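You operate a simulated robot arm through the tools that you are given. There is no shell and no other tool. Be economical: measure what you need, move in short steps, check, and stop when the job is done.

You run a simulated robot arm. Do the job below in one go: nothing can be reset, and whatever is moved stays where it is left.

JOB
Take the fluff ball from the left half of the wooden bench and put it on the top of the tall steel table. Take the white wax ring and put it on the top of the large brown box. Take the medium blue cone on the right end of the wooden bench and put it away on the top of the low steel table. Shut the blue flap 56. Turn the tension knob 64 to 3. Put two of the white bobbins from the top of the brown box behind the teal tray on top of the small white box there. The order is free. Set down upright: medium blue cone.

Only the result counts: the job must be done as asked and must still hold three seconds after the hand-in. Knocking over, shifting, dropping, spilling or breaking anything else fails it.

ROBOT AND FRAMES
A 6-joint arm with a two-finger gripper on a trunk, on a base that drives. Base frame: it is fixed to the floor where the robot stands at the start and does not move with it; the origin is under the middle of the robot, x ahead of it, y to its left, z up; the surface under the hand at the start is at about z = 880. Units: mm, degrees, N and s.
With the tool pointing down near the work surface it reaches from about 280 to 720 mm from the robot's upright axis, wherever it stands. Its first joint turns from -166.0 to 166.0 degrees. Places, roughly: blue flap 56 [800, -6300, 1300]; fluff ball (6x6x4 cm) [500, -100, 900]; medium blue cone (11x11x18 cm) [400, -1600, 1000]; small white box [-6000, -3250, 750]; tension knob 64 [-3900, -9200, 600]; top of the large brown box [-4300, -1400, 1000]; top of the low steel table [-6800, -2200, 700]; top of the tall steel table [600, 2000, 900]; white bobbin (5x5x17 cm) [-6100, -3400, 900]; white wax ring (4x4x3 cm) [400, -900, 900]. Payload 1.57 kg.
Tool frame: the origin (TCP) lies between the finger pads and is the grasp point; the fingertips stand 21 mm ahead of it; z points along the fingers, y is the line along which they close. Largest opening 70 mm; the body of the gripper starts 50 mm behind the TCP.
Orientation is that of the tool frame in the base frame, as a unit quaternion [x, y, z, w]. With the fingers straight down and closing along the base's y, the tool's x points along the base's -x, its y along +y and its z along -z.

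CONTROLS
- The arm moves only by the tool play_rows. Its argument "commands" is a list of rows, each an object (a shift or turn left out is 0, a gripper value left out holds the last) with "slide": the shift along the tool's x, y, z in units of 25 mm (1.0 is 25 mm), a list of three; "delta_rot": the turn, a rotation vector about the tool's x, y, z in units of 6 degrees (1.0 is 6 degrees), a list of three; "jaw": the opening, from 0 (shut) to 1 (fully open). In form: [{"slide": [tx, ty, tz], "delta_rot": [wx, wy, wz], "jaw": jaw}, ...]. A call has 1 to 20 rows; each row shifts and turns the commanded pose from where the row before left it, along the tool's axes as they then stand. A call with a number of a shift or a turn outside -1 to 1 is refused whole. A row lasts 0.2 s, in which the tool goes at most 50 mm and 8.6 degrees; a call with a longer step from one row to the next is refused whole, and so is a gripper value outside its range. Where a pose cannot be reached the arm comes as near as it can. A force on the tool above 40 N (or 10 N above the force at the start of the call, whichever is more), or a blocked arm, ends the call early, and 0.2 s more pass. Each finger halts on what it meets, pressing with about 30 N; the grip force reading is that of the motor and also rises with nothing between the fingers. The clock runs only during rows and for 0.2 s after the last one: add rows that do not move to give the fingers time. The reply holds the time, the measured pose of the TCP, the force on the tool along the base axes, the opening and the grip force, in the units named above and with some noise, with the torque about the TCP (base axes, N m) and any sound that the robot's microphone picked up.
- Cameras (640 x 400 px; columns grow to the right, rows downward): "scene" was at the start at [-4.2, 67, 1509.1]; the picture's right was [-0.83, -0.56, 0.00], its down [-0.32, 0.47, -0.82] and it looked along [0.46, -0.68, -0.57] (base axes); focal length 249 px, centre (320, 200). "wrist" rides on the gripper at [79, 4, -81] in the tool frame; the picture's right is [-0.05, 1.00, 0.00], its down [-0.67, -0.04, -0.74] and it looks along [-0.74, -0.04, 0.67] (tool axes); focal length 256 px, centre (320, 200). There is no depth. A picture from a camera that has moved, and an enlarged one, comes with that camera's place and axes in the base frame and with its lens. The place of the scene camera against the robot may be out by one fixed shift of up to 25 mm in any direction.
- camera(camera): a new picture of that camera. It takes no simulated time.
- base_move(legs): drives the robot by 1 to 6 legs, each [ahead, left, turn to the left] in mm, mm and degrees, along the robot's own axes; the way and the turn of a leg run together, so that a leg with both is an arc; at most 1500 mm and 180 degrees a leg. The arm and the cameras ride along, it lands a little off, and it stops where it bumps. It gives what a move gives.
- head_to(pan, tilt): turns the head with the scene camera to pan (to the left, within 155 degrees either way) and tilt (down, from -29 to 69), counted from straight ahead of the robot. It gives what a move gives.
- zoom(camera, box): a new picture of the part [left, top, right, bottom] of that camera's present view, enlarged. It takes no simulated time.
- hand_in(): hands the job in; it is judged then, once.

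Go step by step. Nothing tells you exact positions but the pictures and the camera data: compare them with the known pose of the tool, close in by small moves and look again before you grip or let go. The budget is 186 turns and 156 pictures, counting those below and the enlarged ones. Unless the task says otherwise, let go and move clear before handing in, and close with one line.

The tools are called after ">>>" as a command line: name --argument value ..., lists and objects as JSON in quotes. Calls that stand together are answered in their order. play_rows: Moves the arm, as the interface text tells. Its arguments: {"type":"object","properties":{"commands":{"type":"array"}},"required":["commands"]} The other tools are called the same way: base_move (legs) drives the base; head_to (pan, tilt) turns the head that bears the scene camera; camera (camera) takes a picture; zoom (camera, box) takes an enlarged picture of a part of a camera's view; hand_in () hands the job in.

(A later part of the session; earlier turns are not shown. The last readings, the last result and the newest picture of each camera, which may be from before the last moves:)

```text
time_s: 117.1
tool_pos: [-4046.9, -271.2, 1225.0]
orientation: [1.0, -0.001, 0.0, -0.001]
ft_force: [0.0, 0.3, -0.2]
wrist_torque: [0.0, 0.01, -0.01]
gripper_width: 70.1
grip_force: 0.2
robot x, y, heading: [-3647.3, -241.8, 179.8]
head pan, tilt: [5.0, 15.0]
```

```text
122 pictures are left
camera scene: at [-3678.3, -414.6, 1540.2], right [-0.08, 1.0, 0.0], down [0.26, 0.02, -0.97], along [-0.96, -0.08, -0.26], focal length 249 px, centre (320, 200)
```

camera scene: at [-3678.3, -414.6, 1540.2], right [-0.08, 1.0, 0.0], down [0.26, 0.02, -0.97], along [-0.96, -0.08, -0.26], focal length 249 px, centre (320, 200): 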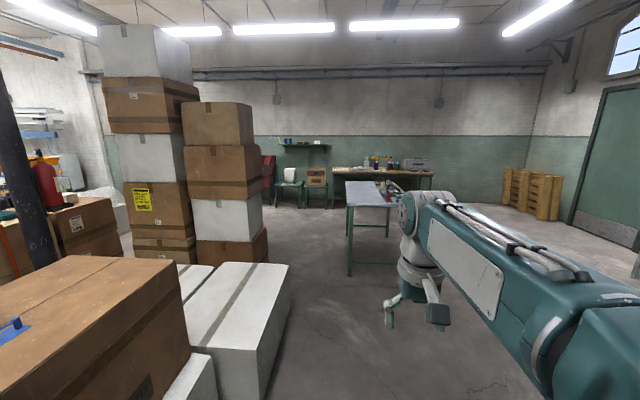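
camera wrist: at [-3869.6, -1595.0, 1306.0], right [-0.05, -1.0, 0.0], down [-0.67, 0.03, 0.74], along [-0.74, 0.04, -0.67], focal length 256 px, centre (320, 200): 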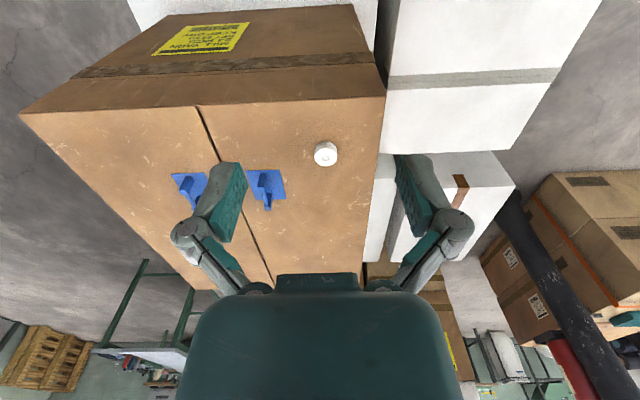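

A steel table at normal height is ahead; the low one must be behind the box tower. I'll drive forward past the white boxes and look left.

>>> base_move --legs '[[1400, 0, 0]]'

>>> head_to --pan 55 --tilt 20

>>> camera --camera "scene"

```text
time_s: 124.1
tool_pos: [-5440.9, -259.7, 1223.9]
orientation: [1.0, -0.005, -0.001, -0.001]
ft_force: [-0.2, -0.4, -0.1]
wrist_torque: [-0.03, 0.03, 0.0]
gripper_width: 69.7
grip_force: 0.0
robot x, y, heading: [-5042.0, -229.2, 179.6]
head pan, tilt: [5.0, 15.0]
```

```text
time_s: 125.3
tool_pos: [-5440.8, -260.0, 1224.4]
orientation: [1.0, -0.006, -0.001, -0.001]
ft_force: [-0.4, 0.0, -0.4]
wrist_torque: [0.0, 0.01, 0.0]
gripper_width: 69.8
grip_force: 0.0
robot x, y, heading: [-5041.7, -232.6, 179.3]
head pan, tilt: [55.0, 20.0]
```

```text
121 pictures are left
camera scene: at [-5034.2, -472.6, 1532.0], right [-0.81, 0.58, 0.0], down [0.2, 0.28, -0.94], along [-0.55, -0.76, -0.34], focal length 249 px, centre (320, 200)
```

scene: 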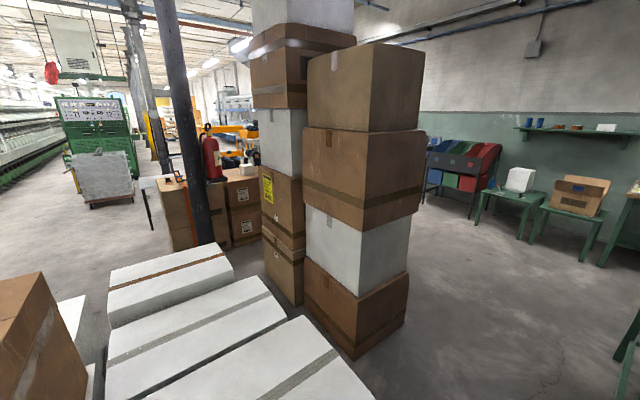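

The way on lies between the box tower and the steel table. I'll look ahead before driving through.

>>> base_move --legs '[[400, 80, 0]]'

>>> head_to --pan 15 --tilt 35

>>> camera --camera "scene"

>>> head_to --pan 75 --tilt 45

>>> camera --camera "scene"

```text
time_s: 127.8
tool_pos: [-5845.0, -334.0, 1223.3]
orientation: [1.0, -0.005, 0.001, 0.0]
ft_force: [0.1, 1.1, -0.2]
wrist_torque: [-0.03, 0.01, -0.02]
gripper_width: 70.2
grip_force: 0.0
robot x, y, heading: [-5448.9, -306.1, 179.3]
head pan, tilt: [55.0, 20.0]
```

```text
time_s: 128.9
tool_pos: [-5846.7, -335.7, 1224.0]
orientation: [1.0, -0.005, 0.0, -0.001]
ft_force: [-0.6, 0.0, -0.4]
wrist_torque: [-0.02, 0.01, -0.01]
gripper_width: 70.1
grip_force: 0.0
robot x, y, heading: [-5449.2, -302.2, 179.1]
head pan, tilt: [15.0, 35.0]
```

```text
120 pictures are left
camera scene: at [-5470.7, -493.9, 1508.2], right [-0.25, 0.97, 0.0], down [0.56, 0.14, -0.82], along [-0.79, -0.2, -0.57], focal length 249 px, centre (320, 200)
```

scene: 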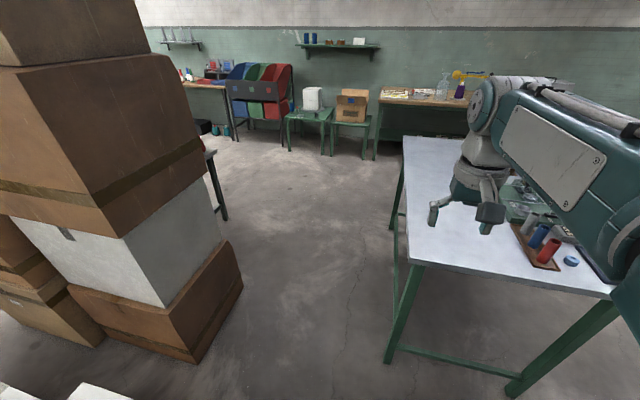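

```text
time_s: 130.2
tool_pos: [-5846.8, -333.9, 1223.6]
orientation: [1.0, -0.005, -0.001, -0.001]
ft_force: [-0.4, -0.2, -0.7]
wrist_torque: [-0.02, -0.01, -0.01]
gripper_width: 69.9
grip_force: 0.1
robot x, y, heading: [-5447.2, -304.5, 179.3]
head pan, tilt: [75.0, 45.0]
```

```text
119 pictures are left
camera scene: at [-5407.4, -550.3, 1493.4], right [-0.96, 0.27, 0.0], down [0.19, 0.68, -0.71], along [-0.19, -0.68, -0.71], focal length 249 px, centre (320, 200)
```

scene: 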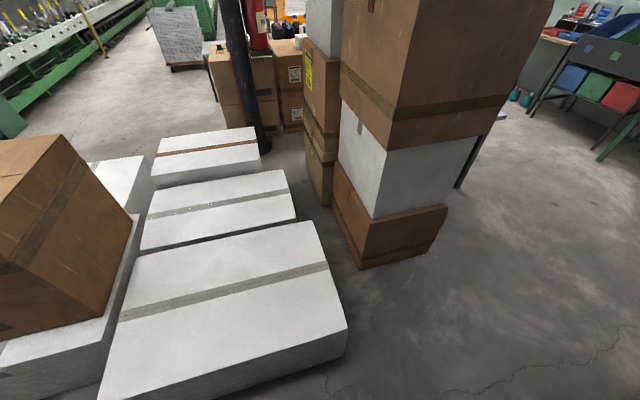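

The gap is about 750 mm wide, centred near [-5893, -580]. I'll pass diagonally through its middle in short legs.

>>> base_move --legs '[[0, 0, 0.8], [444, 277, 0], [380, 260, 0]]'

>>> head_to --pan 55 --tilt 30

>>> camera --camera "scene"

```text
time_s: 135.9
tool_pos: [-6662.0, -885.5, 1224.4]
orientation: [1.0, 0.006, 0.0, 0.001]
ft_force: [-0.2, 0.3, 0.4]
wrist_torque: [-0.01, 0.02, -0.01]
gripper_width: 70.1
grip_force: 0.0
robot x, y, heading: [-6259.4, -848.2, -179.3]
head pan, tilt: [75.0, 45.0]
```

```text
time_s: 136.8
tool_pos: [-6661.6, -890.0, 1224.1]
orientation: [1.0, 0.005, -0.001, -0.001]
ft_force: [0.2, -0.1, -0.6]
wrist_torque: [0.02, -0.01, 0.03]
gripper_width: 70.3
grip_force: 0.2
robot x, y, heading: [-6264.1, -849.6, -179.1]
head pan, tilt: [55.0, 30.0]
```

```text
118 pictures are left
camera scene: at [-6249.3, -1091.4, 1515.8], right [-0.83, 0.56, 0.0], down [0.28, 0.41, -0.87], along [-0.49, -0.71, -0.5], focal length 249 px, centre (320, 200)
```

scene: 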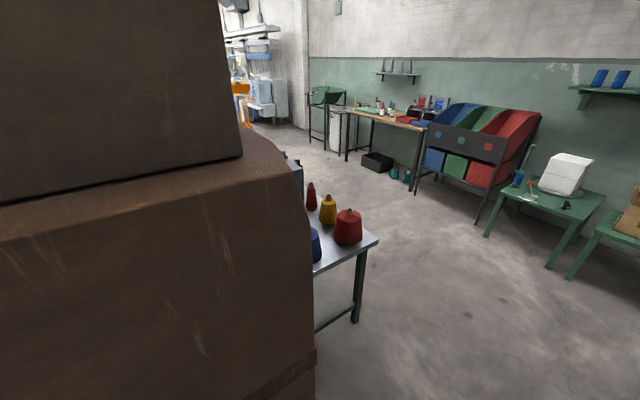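

The low steel table with coloured cones is just behind the tower. I'll go on round the tower.

>>> base_move --legs '[[750, 50, 0], [350, 350, 0]]'

>>> head_to --pan 95 --tilt 25

>>> camera --camera "scene"

```text
time_s: 143.3
tool_pos: [-7762.3, -1285.9, 1225.3]
orientation: [1.0, 0.002, 0.0, 0.001]
ft_force: [0.5, -0.3, -0.3]
wrist_torque: [-0.04, -0.02, -0.03]
gripper_width: 70.2
grip_force: 0.0
robot x, y, heading: [-7363.7, -1248.2, -179.6]
head pan, tilt: [55.0, 30.0]
```

```text
time_s: 144.4
tool_pos: [-7762.1, -1286.1, 1224.9]
orientation: [1.0, 0.003, 0.0, -0.002]
ft_force: [0.6, 0.7, 0.4]
wrist_torque: [0.0, -0.03, 0.0]
gripper_width: 69.9
grip_force: 0.1
robot x, y, heading: [-7364.9, -1246.7, -179.5]
head pan, tilt: [95.0, 25.0]
```

```text
117 pictures are left
camera scene: at [-7291.6, -1508.3, 1523.9], right [-1.0, -0.09, 0.0], down [-0.04, 0.42, -0.91], along [0.08, -0.9, -0.42], focal length 249 px, centre (320, 200)
```

scene: 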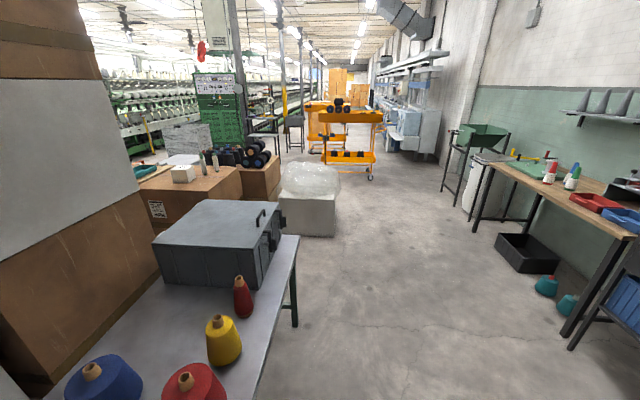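

Now I see the low table, the brown stack with the white box, and the bobbins. I'll zoom in on those.

>>> zoom --camera "scene" --box '[130, 120, 350, 260]'

```text
2.86 times, centred on (240, 190) of scene
camera zoom: at [-7291.6, -1508.3, 1523.9], right [-1.0, -0.09, 0.0], down [-0.04, 0.42, -0.91], along [0.08, -0.9, -0.42], focal length 711 px, centre (549, 229)
```

zoom: 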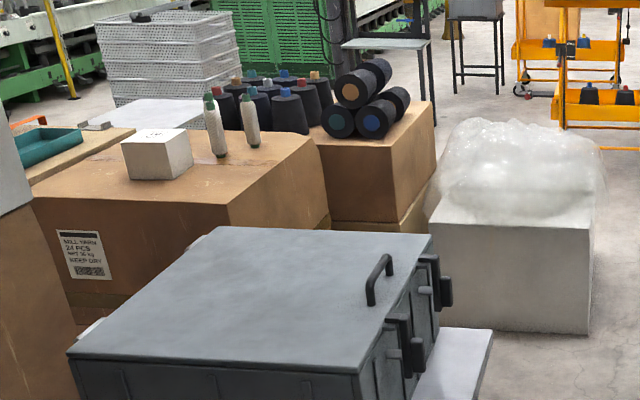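

The white box is near [-6037, -3260] and the bobbins near [-6120, -3420]. I'll drive to the west side of the stack and face it.

>>> base_move --legs '[[140, 0, 0], [0, 1000, 0], [0, 1000, 0], [0, 0, 180]]'

>>> head_to --pan 0 --tilt 30

>>> camera --camera "scene"

```text
time_s: 162.7
tool_pos: [-7103.7, -3184.9, 1225.1]
orientation: [-0.02, 1.0, -0.001, 0.0]
ft_force: [-0.4, -0.1, 0.0]
wrist_torque: [-0.02, 0.02, 0.0]
gripper_width: 69.9
grip_force: 0.1
robot x, y, heading: [-7498.0, -3237.3, 2.4]
head pan, tilt: [95.0, 25.0]
```

```text
time_s: 164.4
tool_pos: [-7104.0, -3184.6, 1224.2]
orientation: [-0.02, 1.0, -0.001, 0.0]
ft_force: [-0.4, -1.5, -0.7]
wrist_torque: [0.0, 0.01, -0.01]
gripper_width: 70.3
grip_force: 0.2
robot x, y, heading: [-7501.4, -3241.0, 2.4]
head pan, tilt: [0.0, 30.0]
```

```text
115 pictures are left
camera scene: at [-7468.0, -3094.6, 1516.0], right [0.04, -1.0, 0.0], down [-0.5, -0.02, -0.87], along [0.86, 0.04, -0.5], focal length 249 px, centre (320, 200)
```

scene: 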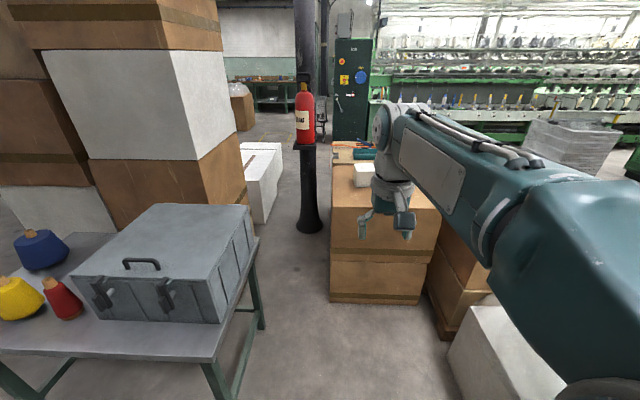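

The stack's west face is near x = -6290. I'll straighten and drive forward.

>>> base_move --legs '[[0, 0, -2.4], [840, 0, 0]]'

>>> head_to --pan -5 --tilt 40

>>> camera --camera "scene"

>>> camera --camera "wrist"

```text
time_s: 169.2
tool_pos: [-6279.4, -3200.5, 1224.5]
orientation: [0.001, 1.0, -0.001, 0.0]
ft_force: [0.4, 0.5, -0.5]
wrist_torque: [-0.01, 0.0, -0.01]
gripper_width: 70.4
grip_force: 0.2
robot x, y, heading: [-6677.8, -3240.4, 0.4]
head pan, tilt: [0.0, 30.0]
```

```text
time_s: 169.9
tool_pos: [-6279.6, -3199.3, 1224.6]
orientation: [0.0, 1.0, -0.001, 0.0]
ft_force: [-0.1, -0.4, 0.4]
wrist_torque: [0.0, 0.02, 0.01]
gripper_width: 70.1
grip_force: 0.1
robot x, y, heading: [-6673.9, -3237.4, -0.0]
head pan, tilt: [-5.0, 40.0]
```

```text
114 pictures are left
camera scene: at [-6644.9, -3103.2, 1500.7], right [-0.09, -1.0, 0.0], down [-0.64, 0.05, -0.77], along [0.76, -0.07, -0.64], focal length 249 px, centre (320, 200)
```

scene: 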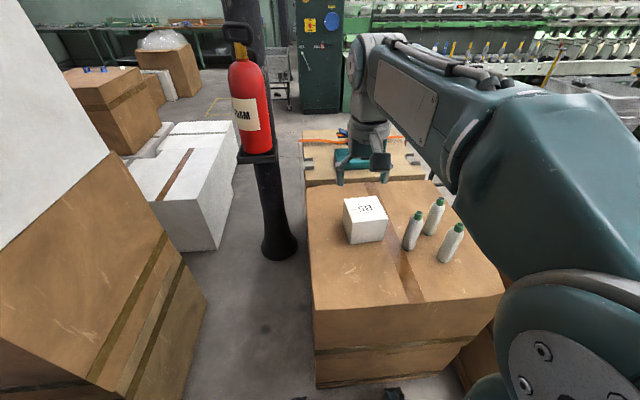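

```text
113 pictures are left
camera wrist: at [-6359.1, -3197.4, 1306.3], right [0.05, 1.0, 0.0], down [0.67, -0.03, 0.74], along [0.74, -0.04, -0.67], focal length 256 px, centre (320, 200)
```

wrist: 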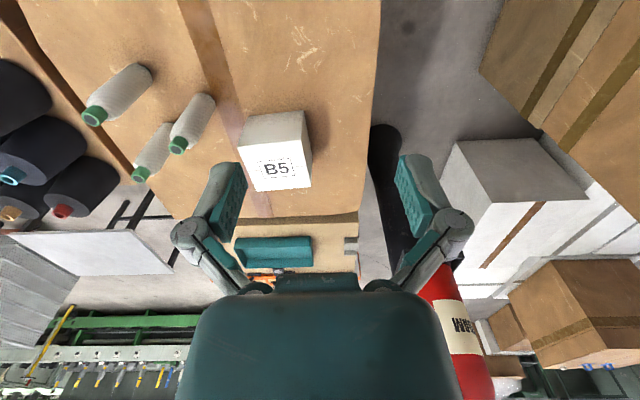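

I see box B5 and three green-capped white bobbins. I'll shift the base slightly closer and to the right, then view from above with the wrist camera.

>>> base_move --legs '[[55, -70, 0]]'

>>> play_rows --commands '[{"slide": [0, -1, 0], "jaw": 1}, {"slide": [0, -1, 0]}, {"slide": [0, -1, 0]}, {"slide": [0, -1, 0]}, {"slide": [0, -1, 0]}, {"slide": [0, -0.8, 0]}, {}]'

>>> camera --camera "wrist"

```text
time_s: 171.0
tool_pos: [-6236.7, -3265.6, 1229.3]
orientation: [-0.001, 1.0, -0.001, 0.0]
ft_force: [-1.2, 0.3, 0.4]
wrist_torque: [-0.01, 0.02, 0.02]
gripper_width: 69.8
grip_force: 0.0
robot x, y, heading: [-6631.5, -3305.5, 0.3]
head pan, tilt: [-5.0, 40.0]
```

```text
time_s: 172.6
tool_pos: [-6238.8, -3413.8, 1226.4]
orientation: [-0.001, 1.0, -0.002, 0.001]
ft_force: [0.1, 0.4, -0.1]
wrist_torque: [-0.01, 0.02, 0.04]
gripper_width: 70.2
grip_force: 0.0
robot x, y, heading: [-6635.2, -3303.8, -0.1]
head pan, tilt: [-5.0, 40.0]
```

```text
112 pictures are left
camera wrist: at [-6319.7, -3410.0, 1308.0], right [0.05, 1.0, 0.0], down [0.67, -0.03, 0.75], along [0.74, -0.04, -0.67], focal length 256 px, centre (320, 200)
```

wrist: 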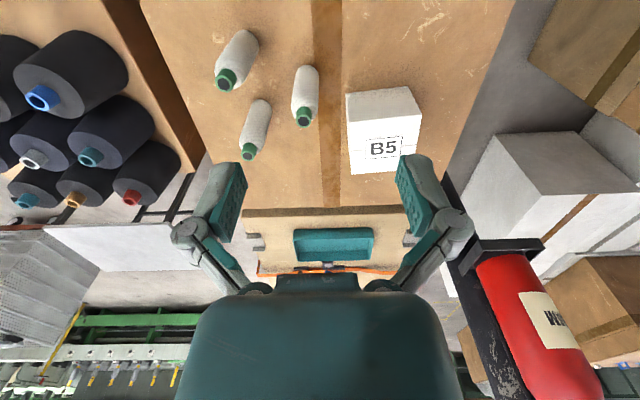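

Triangulation gives the nearest bobbin's cap at [-6118, -3446, 958], and the top of B5 at about [-6026, -3302, 911]. I'll go above that bobbin.

>>> play_rows --commands '[{"slide": [-0.605, -0.16, 0.88]}, {"slide": [-0.605, -0.16, 0.88]}, {"slide": [-0.605, -0.16, 0.88]}, {"slide": [-0.605, -0.16, 0.88]}, {"slide": [-0.605, -0.16, 0.88]}, {"slide": [-0.605, -0.16, 0.88]}, {"slide": [-0.605, -0.16, 0.88]}, {"slide": [-0.605, -0.16, 0.88]}, {}, {}]'

>>> camera --camera "wrist"

```text
time_s: 174.8
tool_pos: [-6117.4, -3442.9, 1049.9]
orientation: [-0.001, 1.0, -0.002, 0.0]
ft_force: [0.4, -0.1, 0.1]
wrist_torque: [-0.03, 0.02, -0.01]
gripper_width: 69.7
grip_force: 0.1
robot x, y, heading: [-6636.1, -3307.5, 0.3]
head pan, tilt: [-5.0, 40.0]
```

```text
111 pictures are left
camera wrist: at [-6197.0, -3440.4, 1131.8], right [0.05, 1.0, 0.0], down [0.67, -0.03, 0.75], along [0.74, -0.04, -0.67], focal length 256 px, centre (320, 200)
```

wrist: 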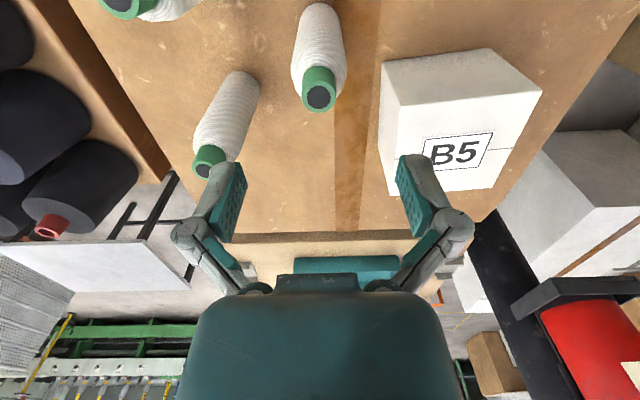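

It is aligned. I'll lower to z 922 and grip the body of the bobbin.

>>> play_rows --commands '[{"slide": [-0.13, -0.12, 0.6]}, {"slide": [0, 0, 0.9]}, {"slide": [0, 0, 0.9]}, {"slide": [0, 0, 0.9]}, {"slide": [0, 0, 0.9]}, {"slide": [0, 0, 0.6]}, {"slide": [0, 0, 0.3]}, {}, {}]'

>>> camera --camera "wrist"

```text
time_s: 176.8
tool_pos: [-6113.8, -3446.5, 922.2]
orientation: [-0.001, 1.0, -0.001, 0.0]
ft_force: [0.5, 0.1, -1.2]
wrist_torque: [-0.03, 0.01, 0.0]
gripper_width: 70.0
grip_force: 0.1
robot x, y, heading: [-6637.3, -3308.3, -0.0]
head pan, tilt: [-5.0, 40.0]
```

```text
110 pictures are left
camera wrist: at [-6194.1, -3444.0, 1003.3], right [0.05, 1.0, 0.0], down [0.67, -0.03, 0.75], along [0.74, -0.04, -0.67], focal length 256 px, centre (320, 200)
```

wrist: 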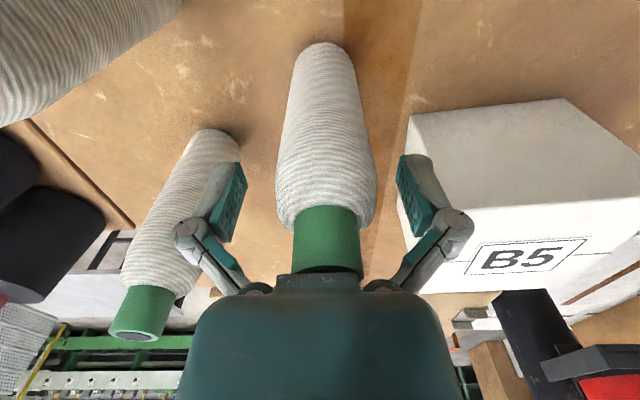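

The pads are at the yarn body. I'll close and lift.

>>> play_rows --commands '[{"jaw": 0.8}, {"jaw": 0.65}, {"jaw": 0.5}, {}, {}, {"slide": [0, 0, -0.3]}, {"slide": [0, 0, -0.8]}, {"slide": [0, 0, -1]}, {"slide": [0, 0, -1]}, {"slide": [0, 0, -1]}, {"slide": [0, 0, -1]}, {"slide": [0, 0, -1]}, {"slide": [0, 0, -1]}, {}]'

>>> camera --camera "wrist"

>>> camera --camera "scene"

```text
time_s: 179.8
tool_pos: [-6113.8, -3447.4, 1101.4]
orientation: [-0.001, 1.0, -0.001, 0.0]
ft_force: [0.2, 0.0, -1.7]
wrist_torque: [-0.01, -0.03, -0.01]
gripper_width: 42.3
grip_force: 29.4
robot x, y, heading: [-6632.2, -3307.0, 0.5]
head pan, tilt: [-5.0, 40.0]
```

```text
109 pictures are left
camera wrist: at [-6194.1, -3444.0, 1182.6], right [0.05, 1.0, 0.0], down [0.67, -0.03, 0.75], along [0.74, -0.04, -0.67], focal length 256 px, centre (320, 200)
```

wrist: 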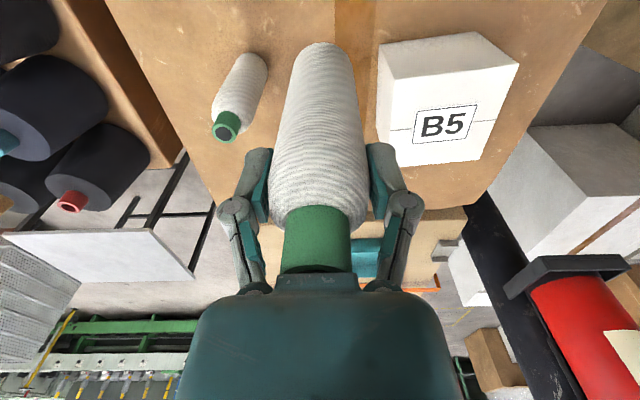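

```text
108 pictures are left
camera scene: at [-6605.8, -3169.7, 1502.5], right [-0.08, -1.0, 0.0], down [-0.64, 0.05, -0.77], along [0.76, -0.07, -0.64], focal length 249 px, centre (320, 200)
```

scene: 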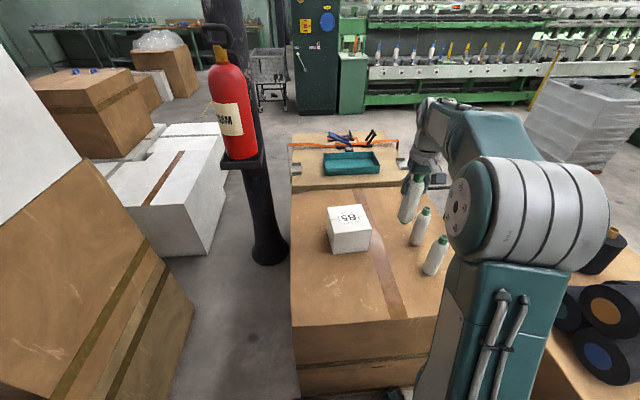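

The top of B5 measures as a 125 mm square centred at [-6021, -3306], turned about 6°. I'll set this bobbin on the far part, at [-5991, -3302].

>>> play_rows --commands '[{"slide": [-0.703, 0.83, -0.08]}, {"slide": [-0.703, 0.83, -0.08]}, {"slide": [-0.703, 0.83, -0.08]}, {"slide": [-0.703, 0.83, 0]}, {"slide": [-0.703, 0.83, 0]}, {"slide": [-0.703, 0.83, 0]}, {"slide": [-0.703, 0.83, 0]}, {}, {}]'

>>> camera --camera "wrist"

>>> zoom --camera "scene" --box '[270, 130, 470, 260]'

```text
time_s: 181.8
tool_pos: [-5988.9, -3302.3, 1105.3]
orientation: [0.0, 1.0, -0.002, 0.0]
ft_force: [0.7, -1.0, -2.3]
wrist_torque: [0.01, 0.01, 0.01]
gripper_width: 42.5
grip_force: 29.8
robot x, y, heading: [-6636.5, -3306.7, 0.0]
head pan, tilt: [-5.0, 40.0]
```

```text
107 pictures are left
camera wrist: at [-6069.3, -3299.2, 1187.0], right [0.05, 1.0, 0.0], down [0.67, -0.03, 0.74], along [0.74, -0.04, -0.67], focal length 256 px, centre (320, 200)
```

wrist: 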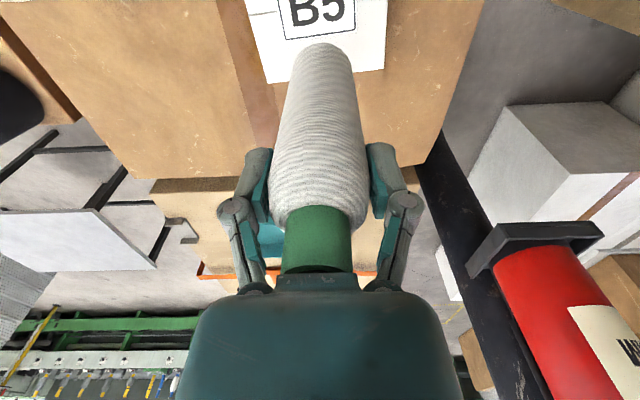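

```text
3.08 times, centred on (370, 195) of scene
camera zoom: at [-6605.3, -3169.4, 1502.5], right [-0.08, -1.0, 0.0], down [-0.64, 0.05, -0.77], along [0.76, -0.07, -0.64], focal length 766 px, centre (166, 215)
```

zoom: 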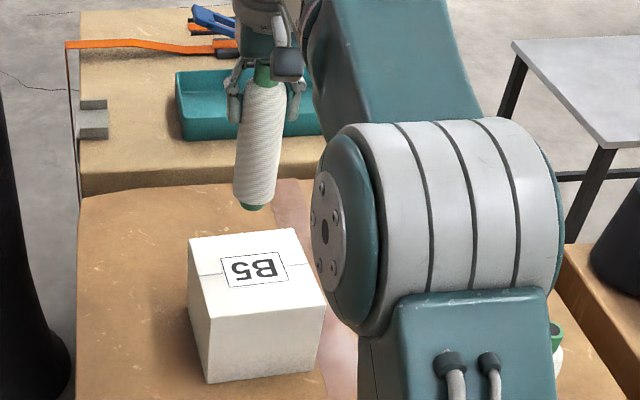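

The bobbin is over the far half. I'll nudge it 4 mm toward me and lower it in small steps.

>>> play_rows --commands '[{"slide": [0.16, 0.1, 0.4]}, {"slide": [0, 0, 0.6]}, {"slide": [0, 0, 0.5]}, {"slide": [0, 0, 0.3]}, {}, {}]'

>>> zoom --camera "scene" --box '[270, 130, 470, 260]'

```text
time_s: 183.2
tool_pos: [-5994.9, -3298.0, 1058.6]
orientation: [-0.001, 1.0, -0.002, 0.0]
ft_force: [0.1, 0.7, -0.9]
wrist_torque: [0.0, -0.01, 0.01]
gripper_width: 42.4
grip_force: 29.8
robot x, y, heading: [-6634.0, -3304.4, 0.2]
head pan, tilt: [-5.0, 40.0]
```

```text
3.08 times, centred on (370, 195) of scene
camera zoom: at [-6605.3, -3169.4, 1502.5], right [-0.08, -1.0, 0.0], down [-0.64, 0.05, -0.77], along [0.76, -0.07, -0.64], focal length 766 px, centre (166, 215)
```

zoom: 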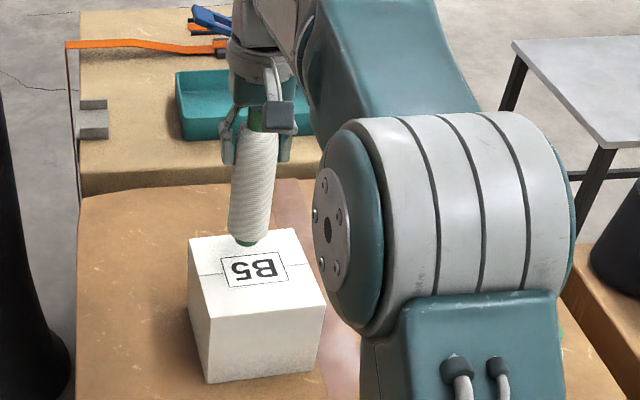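

>>> play_rows --commands '[{"slide": [0, 0, 0.15]}, {"slide": [0, 0, 0.15]}, {"slide": [0, 0, 0.12]}, {}]'

>>> play_rows --commands '[{"slide": [0, 0, 0.12]}, {"slide": [0, 0, 0.1]}, {}]'

```text
time_s: 184.2
tool_pos: [-5995.5, -3298.4, 1050.3]
orientation: [-0.001, 1.0, -0.002, 0.0]
ft_force: [-0.7, 0.2, -0.8]
wrist_torque: [-0.01, -0.02, 0.01]
gripper_width: 42.1
grip_force: 30.3
robot x, y, heading: [-6638.6, -3308.9, -0.0]
head pan, tilt: [-5.0, 40.0]
```

```text
time_s: 185.0
tool_pos: [-5994.2, -3298.3, 1043.7]
orientation: [0.0, 1.0, -0.001, 0.0]
ft_force: [0.3, 1.0, -1.4]
wrist_torque: [-0.01, -0.02, -0.01]
gripper_width: 42.1
grip_force: 30.6
robot x, y, heading: [-6634.3, -3305.2, 0.2]
head pan, tilt: [-5.0, 40.0]
```

>>> play_rows --commands '[{"slide": [0, 0, 0.1]}, {"slide": [0, 0, 0.1]}, {}]'

>>> camera --camera "wrist"

>>> zoom --camera "scene" --box '[270, 130, 470, 260]'

```text
time_s: 185.8
tool_pos: [-5995.0, -3298.3, 1040.7]
orientation: [0.0, 1.0, -0.002, 0.0]
ft_force: [-1.1, -0.4, -0.8]
wrist_torque: [0.01, -0.01, 0.01]
gripper_width: 42.6
grip_force: 29.9
robot x, y, heading: [-6633.2, -3305.4, 0.1]
head pan, tilt: [-5.0, 40.0]
```

```text
104 pictures are left
camera wrist: at [-6074.8, -3295.7, 1120.9], right [0.05, 1.0, 0.0], down [0.67, -0.03, 0.74], along [0.74, -0.04, -0.67], focal length 256 px, centre (320, 200)
```

wrist: 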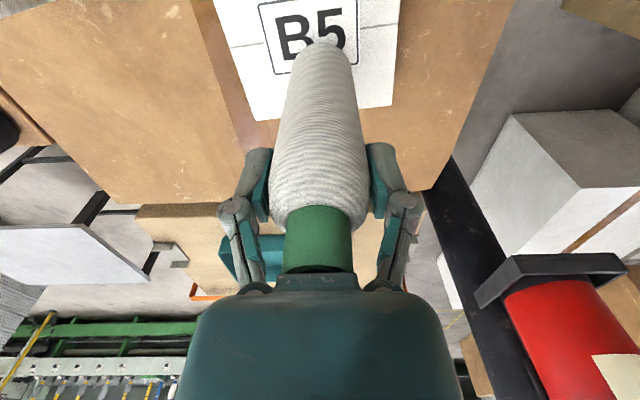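

```text
3.08 times, centred on (370, 195) of scene
camera zoom: at [-6605.3, -3169.4, 1502.5], right [-0.08, -1.0, 0.0], down [-0.64, 0.05, -0.77], along [0.76, -0.07, -0.64], focal length 766 px, centre (166, 215)
```

zoom: 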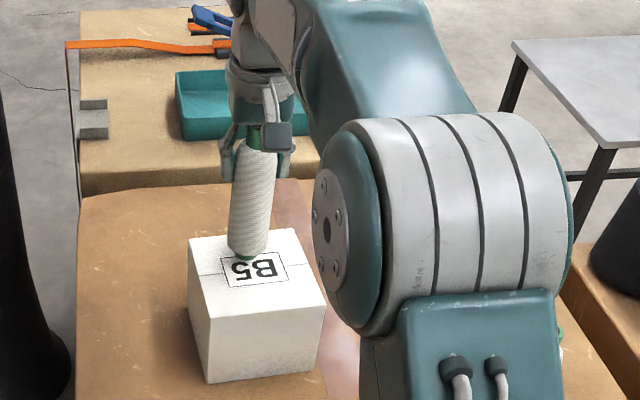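

>>> play_rows --commands '[{"slide": [0, 0, 0.1]}, {"slide": [0, 0, 0.1]}, {}]'

>>> play_rows --commands '[{"slide": [0, 0, 0.1]}, {"slide": [0, 0, 0.1]}, {}]'

```text
time_s: 186.6
tool_pos: [-5995.6, -3298.6, 1033.3]
orientation: [0.0, 1.0, -0.001, 0.0]
ft_force: [0.0, -0.2, -1.4]
wrist_torque: [-0.02, -0.03, -0.04]
gripper_width: 42.1
grip_force: 29.8
robot x, y, heading: [-6633.8, -3306.0, 0.4]
head pan, tilt: [-5.0, 40.0]
```

```text
time_s: 187.4
tool_pos: [-5996.1, -3298.5, 1033.0]
orientation: [0.0, 1.0, -0.001, 0.003]
ft_force: [-3.5, 1.4, 21.1]
wrist_torque: [-0.1, 0.51, -0.02]
gripper_width: 42.2
grip_force: 30.0
robot x, y, heading: [-6633.6, -3305.1, 0.1]
head pan, tilt: [-5.0, 40.0]
```

Contact at z 1033. I'll ease back 2 mm and open slowly.

>>> play_rows --commands '[{"slide": [0, 0, -0.1]}, {"jaw": 0.66}, {"jaw": 0.75}, {"jaw": 0.85}, {"jaw": 1.0}, {}, {}]'

>>> camera --camera "wrist"

>>> zoom --camera "scene" --box '[270, 130, 470, 260]'

```text
time_s: 189.0
tool_pos: [-5994.8, -3299.0, 1032.4]
orientation: [0.0, 1.0, -0.002, 0.0]
ft_force: [0.3, -0.2, -1.2]
wrist_torque: [-0.01, 0.0, 0.0]
gripper_width: 70.0
grip_force: 0.0
robot x, y, heading: [-6633.5, -3304.3, 0.3]
head pan, tilt: [-5.0, 40.0]
```

```text
102 pictures are left
camera wrist: at [-6075.5, -3295.7, 1113.3], right [0.05, 1.0, 0.0], down [0.67, -0.03, 0.74], along [0.74, -0.04, -0.67], focal length 256 px, centre (320, 200)
```

wrist: 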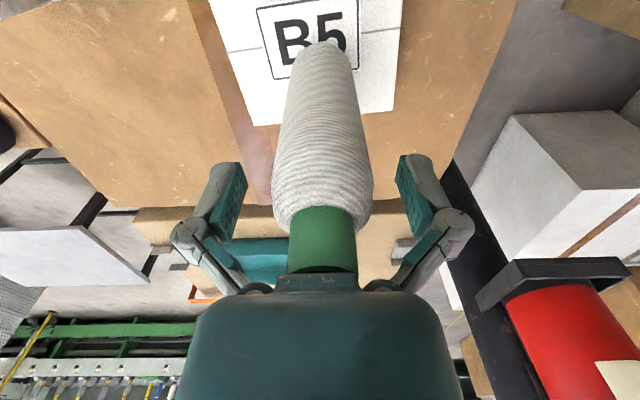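

```text
3.08 times, centred on (370, 195) of scene
camera zoom: at [-6605.4, -3169.4, 1502.5], right [-0.08, -1.0, 0.0], down [-0.64, 0.05, -0.77], along [0.76, -0.07, -0.64], focal length 766 px, centre (166, 215)
```

zoom: 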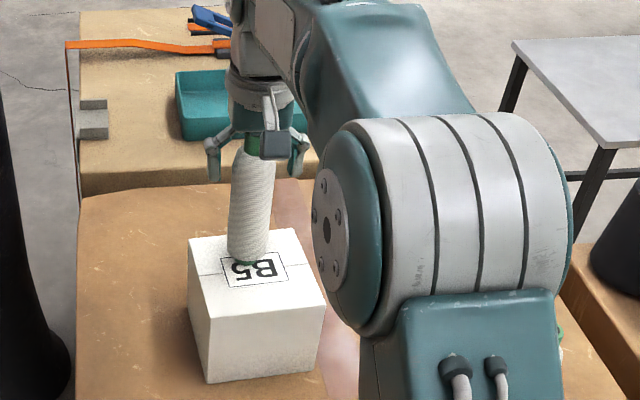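

It stands well. I'll rise and go to the nearest remaining bobbin, at about [-6182, -3541].

>>> play_rows --commands '[{"slide": [0, 0, -0.4]}, {"slide": [0, 0, -0.9]}, {"slide": [0, 0, -1]}, {"slide": [0, 0, -1]}, {"slide": [0.2, -0.3, -1]}, {"slide": [0.7, -0.9, 0]}, {"slide": [0.7, -0.9, 0]}, {"slide": [0.7, -0.9, 0]}, {"slide": [0.8, -0.95, 0]}, {"slide": [0.8, -0.95, 0]}, {"slide": [0.8, -0.95, 0]}, {"slide": [0.8, -0.95, 0]}, {"slide": [0.8, -0.95, 0]}, {"slide": [0.8, -0.95, 0]}, {"slide": [0.4, -0.8, 0.9]}, {"slide": [0, 0, 1]}, {}]'

>>> camera --camera "wrist"

>>> camera --camera "scene"

```text
time_s: 192.6
tool_pos: [-6182.7, -3539.0, 1093.3]
orientation: [-0.002, 1.0, -0.001, -0.001]
ft_force: [0.3, 0.3, 0.3]
wrist_torque: [-0.01, 0.01, -0.03]
gripper_width: 70.1
grip_force: 0.0
robot x, y, heading: [-6637.5, -3308.5, 0.2]
head pan, tilt: [-5.0, 40.0]
```

```text
100 pictures are left
camera wrist: at [-6262.8, -3534.9, 1174.6], right [0.05, 1.0, 0.0], down [0.67, -0.03, 0.75], along [0.74, -0.04, -0.67], focal length 256 px, centre (320, 200)
```

wrist: 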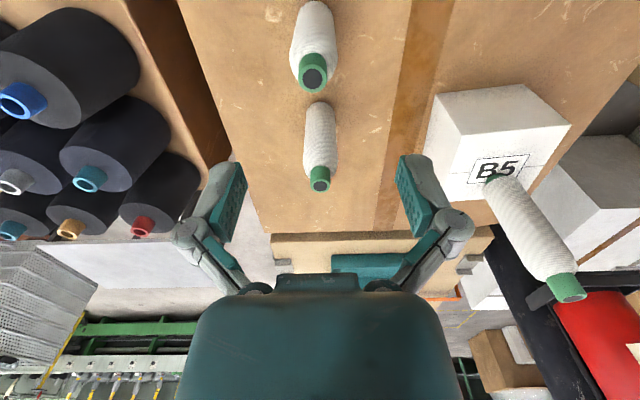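

```text
99 pictures are left
camera scene: at [-6606.0, -3169.8, 1502.5], right [-0.08, -1.0, 0.0], down [-0.64, 0.05, -0.77], along [0.76, -0.07, -0.64], focal length 249 px, centre (320, 200)
```

scene: 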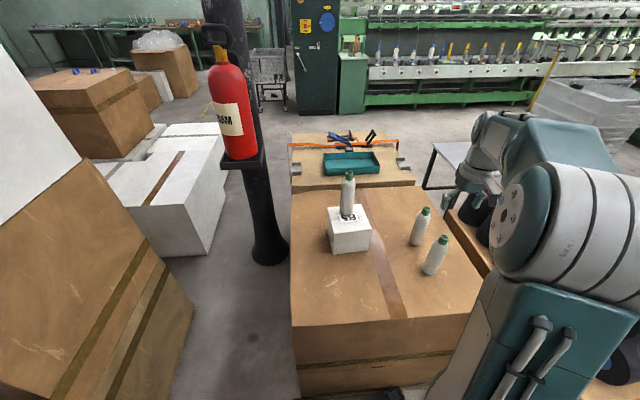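

Aligned after a small shift to [-6179, -3545]. I'll lower to 922.

>>> play_rows --commands '[{"slide": [-0.14, -0.24, 0.5]}, {"slide": [0, 0, 1]}, {"slide": [0, 0, 1]}, {"slide": [0, 0, 1]}, {"slide": [0, 0, 1]}, {"slide": [0, 0, 1]}, {"slide": [0, 0, 0.9]}, {"slide": [0, 0, 0.44]}, {}, {}]'

>>> camera --camera "wrist"

```text
time_s: 194.8
tool_pos: [-6179.2, -3543.0, 921.8]
orientation: [-0.001, 1.0, -0.001, 0.0]
ft_force: [-0.7, -1.1, 0.5]
wrist_torque: [-0.07, 0.0, -0.01]
gripper_width: 70.0
grip_force: 0.0
robot x, y, heading: [-6637.7, -3304.9, 0.2]
head pan, tilt: [-5.0, 40.0]
```

```text
98 pictures are left
camera wrist: at [-6259.4, -3539.8, 1003.7], right [0.05, 1.0, 0.0], down [0.67, -0.03, 0.75], along [0.74, -0.04, -0.67], focal length 256 px, centre (320, 200)
```

wrist: 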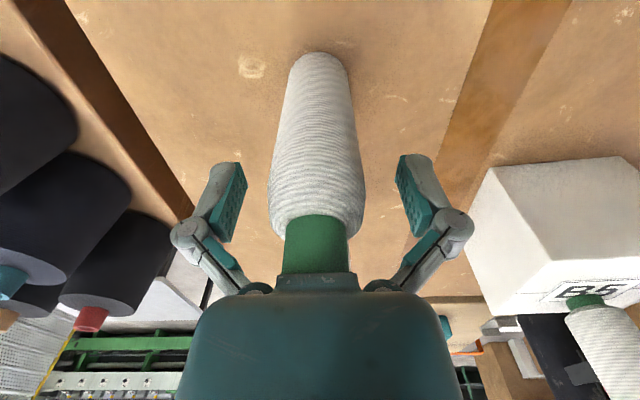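

Centred. I'll grip, lift and carry it to above the near half of B5.

>>> play_rows --commands '[{"jaw": 0.8}, {"jaw": 0.65}, {"jaw": 0.5}, {}, {}, {"slide": [0, 0, -0.3]}, {"slide": [0, 0, -0.8]}, {"slide": [0, 0, -1]}, {"slide": [0, 0, -1]}, {"slide": [0, 0, -1]}, {"slide": [0, 0, -1]}, {"slide": [0, 0, -1]}, {"slide": [0, 0, -1]}, {"slide": [0, 0, -0.3]}, {}]'

>>> play_rows --commands '[{"slide": [-0.45, 0.94, 0]}, {"slide": [-0.45, 0.94, 0]}, {"slide": [-0.45, 0.94, 0]}, {"slide": [-0.45, 0.94, 0]}, {"slide": [-0.45, 0.94, 0]}, {"slide": [-0.45, 0.94, 0]}, {"slide": [-0.45, 0.94, 0]}, {"slide": [-0.45, 0.94, 0]}, {"slide": [-0.45, 0.94, 0]}, {"slide": [-0.45, 0.94, 0]}, {}, {}]'

>>> camera --camera "wrist"

>>> zoom --camera "scene" --box '[270, 130, 470, 260]'

```text
time_s: 198.0
tool_pos: [-6180.6, -3542.1, 1105.9]
orientation: [-0.001, 1.0, -0.001, 0.0]
ft_force: [-0.3, -0.5, -1.4]
wrist_torque: [-0.01, 0.01, -0.01]
gripper_width: 42.7
grip_force: 30.4
robot x, y, heading: [-6630.9, -3302.6, 0.1]
head pan, tilt: [-5.0, 40.0]
```

```text
time_s: 200.6
tool_pos: [-6068.0, -3306.8, 1107.5]
orientation: [-0.001, 1.0, -0.002, -0.001]
ft_force: [-0.3, 0.4, -1.1]
wrist_torque: [0.0, -0.01, -0.02]
gripper_width: 42.4
grip_force: 29.7
robot x, y, heading: [-6632.4, -3306.0, -0.2]
head pan, tilt: [-5.0, 40.0]
```

```text
97 pictures are left
camera wrist: at [-6147.3, -3303.8, 1188.2], right [0.05, 1.0, 0.0], down [0.67, -0.03, 0.74], along [0.74, -0.04, -0.67], focal length 256 px, centre (320, 200)
```

wrist: 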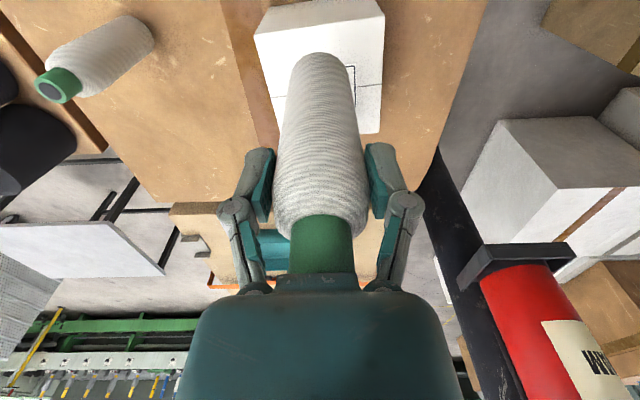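

```text
3.08 times, centred on (370, 195) of scene
camera zoom: at [-6605.6, -3169.4, 1502.4], right [-0.08, -1.0, 0.0], down [-0.64, 0.05, -0.77], along [0.76, -0.07, -0.64], focal length 766 px, centre (166, 215)
```

zoom: 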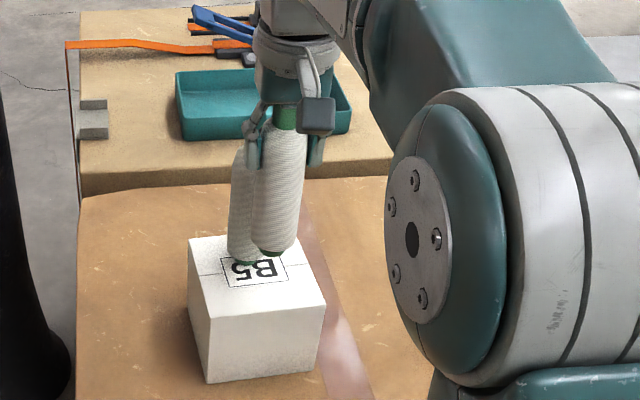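

The near edge is at x about -6078. I'll shift to x = -6052, lower, and check.

>>> play_rows --commands '[{"slide": [-0.62, 0.1, 0]}, {}, {"slide": [0, 0, 0.6]}, {"slide": [0, 0, 0.7]}, {"slide": [0, 0, 0.7]}, {"slide": [0, 0, 0.4]}, {}, {}]'

>>> camera --camera "wrist"

>>> zoom --camera "scene" --box '[270, 130, 470, 260]'

```text
time_s: 202.4
tool_pos: [-6052.8, -3306.4, 1045.8]
orientation: [-0.001, 1.0, -0.001, 0.0]
ft_force: [0.4, 0.8, -1.4]
wrist_torque: [0.04, 0.03, -0.07]
gripper_width: 42.4
grip_force: 30.3
robot x, y, heading: [-6636.4, -3306.1, 0.1]
head pan, tilt: [-5.0, 40.0]
```

```text
95 pictures are left
camera wrist: at [-6131.5, -3302.8, 1127.5], right [0.05, 1.0, 0.0], down [0.67, -0.03, 0.74], along [0.74, -0.04, -0.67], focal length 256 px, centre (320, 200)
```

wrist: 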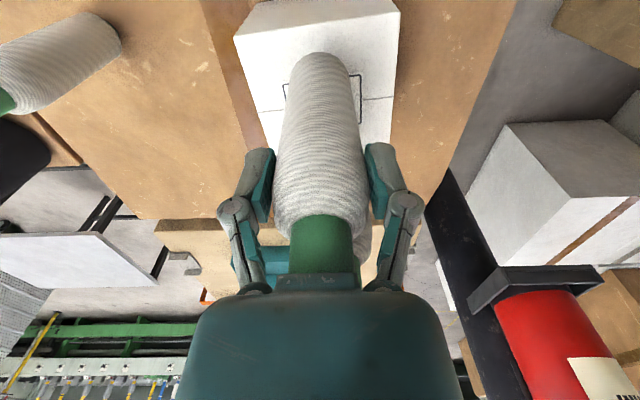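

```text
3.08 times, centred on (370, 195) of scene
camera zoom: at [-6605.5, -3169.4, 1502.5], right [-0.08, -1.0, 0.0], down [-0.64, 0.05, -0.77], along [0.76, -0.07, -0.64], focal length 766 px, centre (166, 215)
```

zoom: 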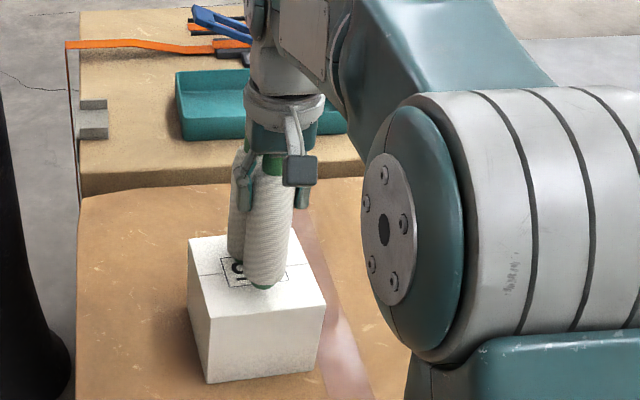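

>>> play_rows --commands '[{"slide": [0, 0, 0.15]}, {"slide": [0, 0, 0.15]}, {"slide": [0, 0, 0.1]}, {}]'

>>> play_rows --commands '[{"slide": [0, 0, 0.1]}, {"slide": [0, 0, 0.08]}, {}]'

```text
time_s: 203.4
tool_pos: [-6052.0, -3305.8, 1036.1]
orientation: [-0.001, 1.0, -0.002, 0.0]
ft_force: [0.1, 0.2, -1.2]
wrist_torque: [0.01, -0.02, 0.01]
gripper_width: 42.4
grip_force: 30.0
robot x, y, heading: [-6634.6, -3307.6, 0.0]
head pan, tilt: [-5.0, 40.0]
```

```text
time_s: 204.2
tool_pos: [-6052.5, -3305.3, 1032.3]
orientation: [-0.001, 1.0, -0.002, 0.002]
ft_force: [0.0, -0.8, 11.5]
wrist_torque: [0.04, -0.08, -0.01]
gripper_width: 42.5
grip_force: 30.1
robot x, y, heading: [-6637.4, -3302.3, 0.2]
head pan, tilt: [-5.0, 40.0]
```

Contact at z 1032. I'll open slowly and rise straight up.

>>> play_rows --commands '[{"slide": [0, 0, -0.05]}, {"jaw": 0.66}, {"jaw": 0.75}, {"jaw": 0.85}, {"jaw": 1.0}, {}, {"slide": [0, 0, -0.3]}, {"slide": [0, 0, -0.8]}, {"slide": [0, 0, -1]}, {"slide": [0, 0, -1]}, {"slide": [0, 0, -1]}, {"slide": [0, 0, -1]}, {"slide": [0, 0, -1]}, {"slide": [0, 0, -1]}, {"slide": [0.8, 0, -0.8]}, {"slide": [0.9, 0, 0]}, {"slide": [0.9, 0, 0]}, {"slide": [0.9, 0, 0]}, {"slide": [0.9, 0, 0]}, {"slide": [0.9, 0, 0]}]'

>>> camera --camera "wrist"

>>> camera --camera "scene"

```text
time_s: 208.4
tool_pos: [-6185.2, -3305.3, 1229.5]
orientation: [-0.001, 1.0, -0.001, 0.0]
ft_force: [0.1, 0.4, 0.2]
wrist_torque: [0.03, 0.02, 0.0]
gripper_width: 70.2
grip_force: 0.0
robot x, y, heading: [-6639.8, -3303.6, 0.3]
head pan, tilt: [-5.0, 40.0]
```

```text
93 pictures are left
camera wrist: at [-6265.6, -3301.3, 1311.0], right [0.05, 1.0, 0.0], down [0.67, -0.03, 0.74], along [0.74, -0.04, -0.67], focal length 256 px, centre (320, 200)
```

wrist: 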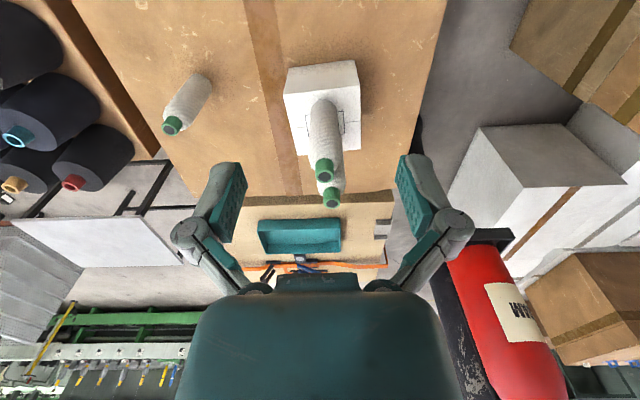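

```text
92 pictures are left
camera scene: at [-6606.0, -3169.4, 1502.4], right [-0.08, -1.0, 0.0], down [-0.64, 0.05, -0.77], along [0.76, -0.07, -0.64], focal length 249 px, centre (320, 200)
```

scene: 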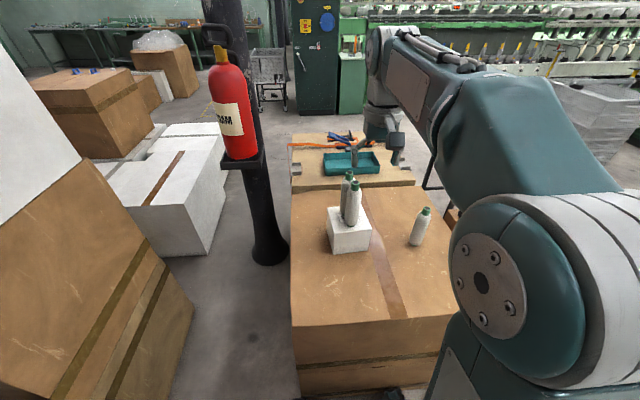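

Both bobbins stand on B5. Next is knob 64 to the south; I'll back out, turn to face south and look.

>>> base_move --legs '[[-850, 0, 0], [0, 0, -90]]'

>>> head_to --pan 0 --tilt 12

>>> camera --camera "scene"

>>> head_to --pan 50 --tilt 12

>>> camera --camera "scene"

```text
time_s: 216.8
tool_pos: [-7499.3, -3757.9, 1228.3]
orientation: [0.707, 0.707, -0.001, -0.001]
ft_force: [0.3, -0.4, -0.6]
wrist_torque: [-0.02, 0.0, -0.02]
gripper_width: 69.9
grip_force: 0.0
robot x, y, heading: [-7500.2, -3309.3, -89.9]
head pan, tilt: [-5.0, 40.0]
```

```text
time_s: 217.7
tool_pos: [-7498.1, -3758.6, 1226.6]
orientation: [0.707, 0.707, -0.001, 0.0]
ft_force: [-0.3, 0.3, -0.4]
wrist_torque: [0.01, -0.02, 0.0]
gripper_width: 70.0
grip_force: 0.0
robot x, y, heading: [-7503.6, -3309.5, -89.6]
head pan, tilt: [0.0, 12.0]
```

```text
91 pictures are left
camera scene: at [-7337.9, -3354.6, 1545.0], right [-1.0, 0.0, 0.0], down [0.0, 0.21, -0.98], along [0.0, -0.98, -0.21], focal length 249 px, centre (320, 200)
```

scene: 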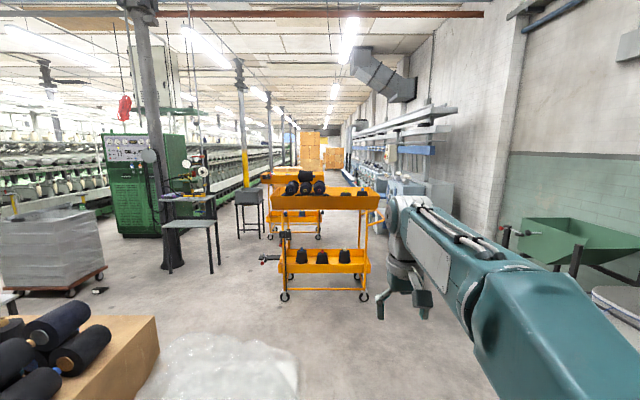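

```text
time_s: 218.9
tool_pos: [-7499.3, -3758.8, 1227.0]
orientation: [0.707, 0.707, -0.001, -0.001]
ft_force: [-0.7, 0.9, -0.1]
wrist_torque: [0.0, 0.02, -0.02]
gripper_width: 70.1
grip_force: 0.0
robot x, y, heading: [-7499.2, -3306.9, -89.8]
head pan, tilt: [50.0, 12.0]
```

```text
90 pictures are left
camera scene: at [-7266.5, -3321.3, 1545.1], right [-0.64, -0.77, 0.0], down [-0.16, 0.13, -0.98], along [0.75, -0.63, -0.21], focal length 249 px, centre (320, 200)
```

scene: 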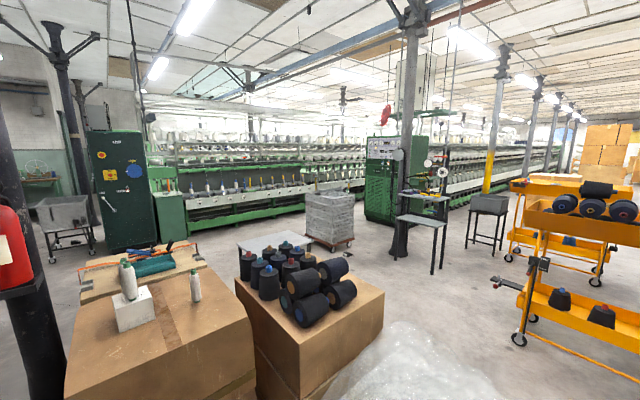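

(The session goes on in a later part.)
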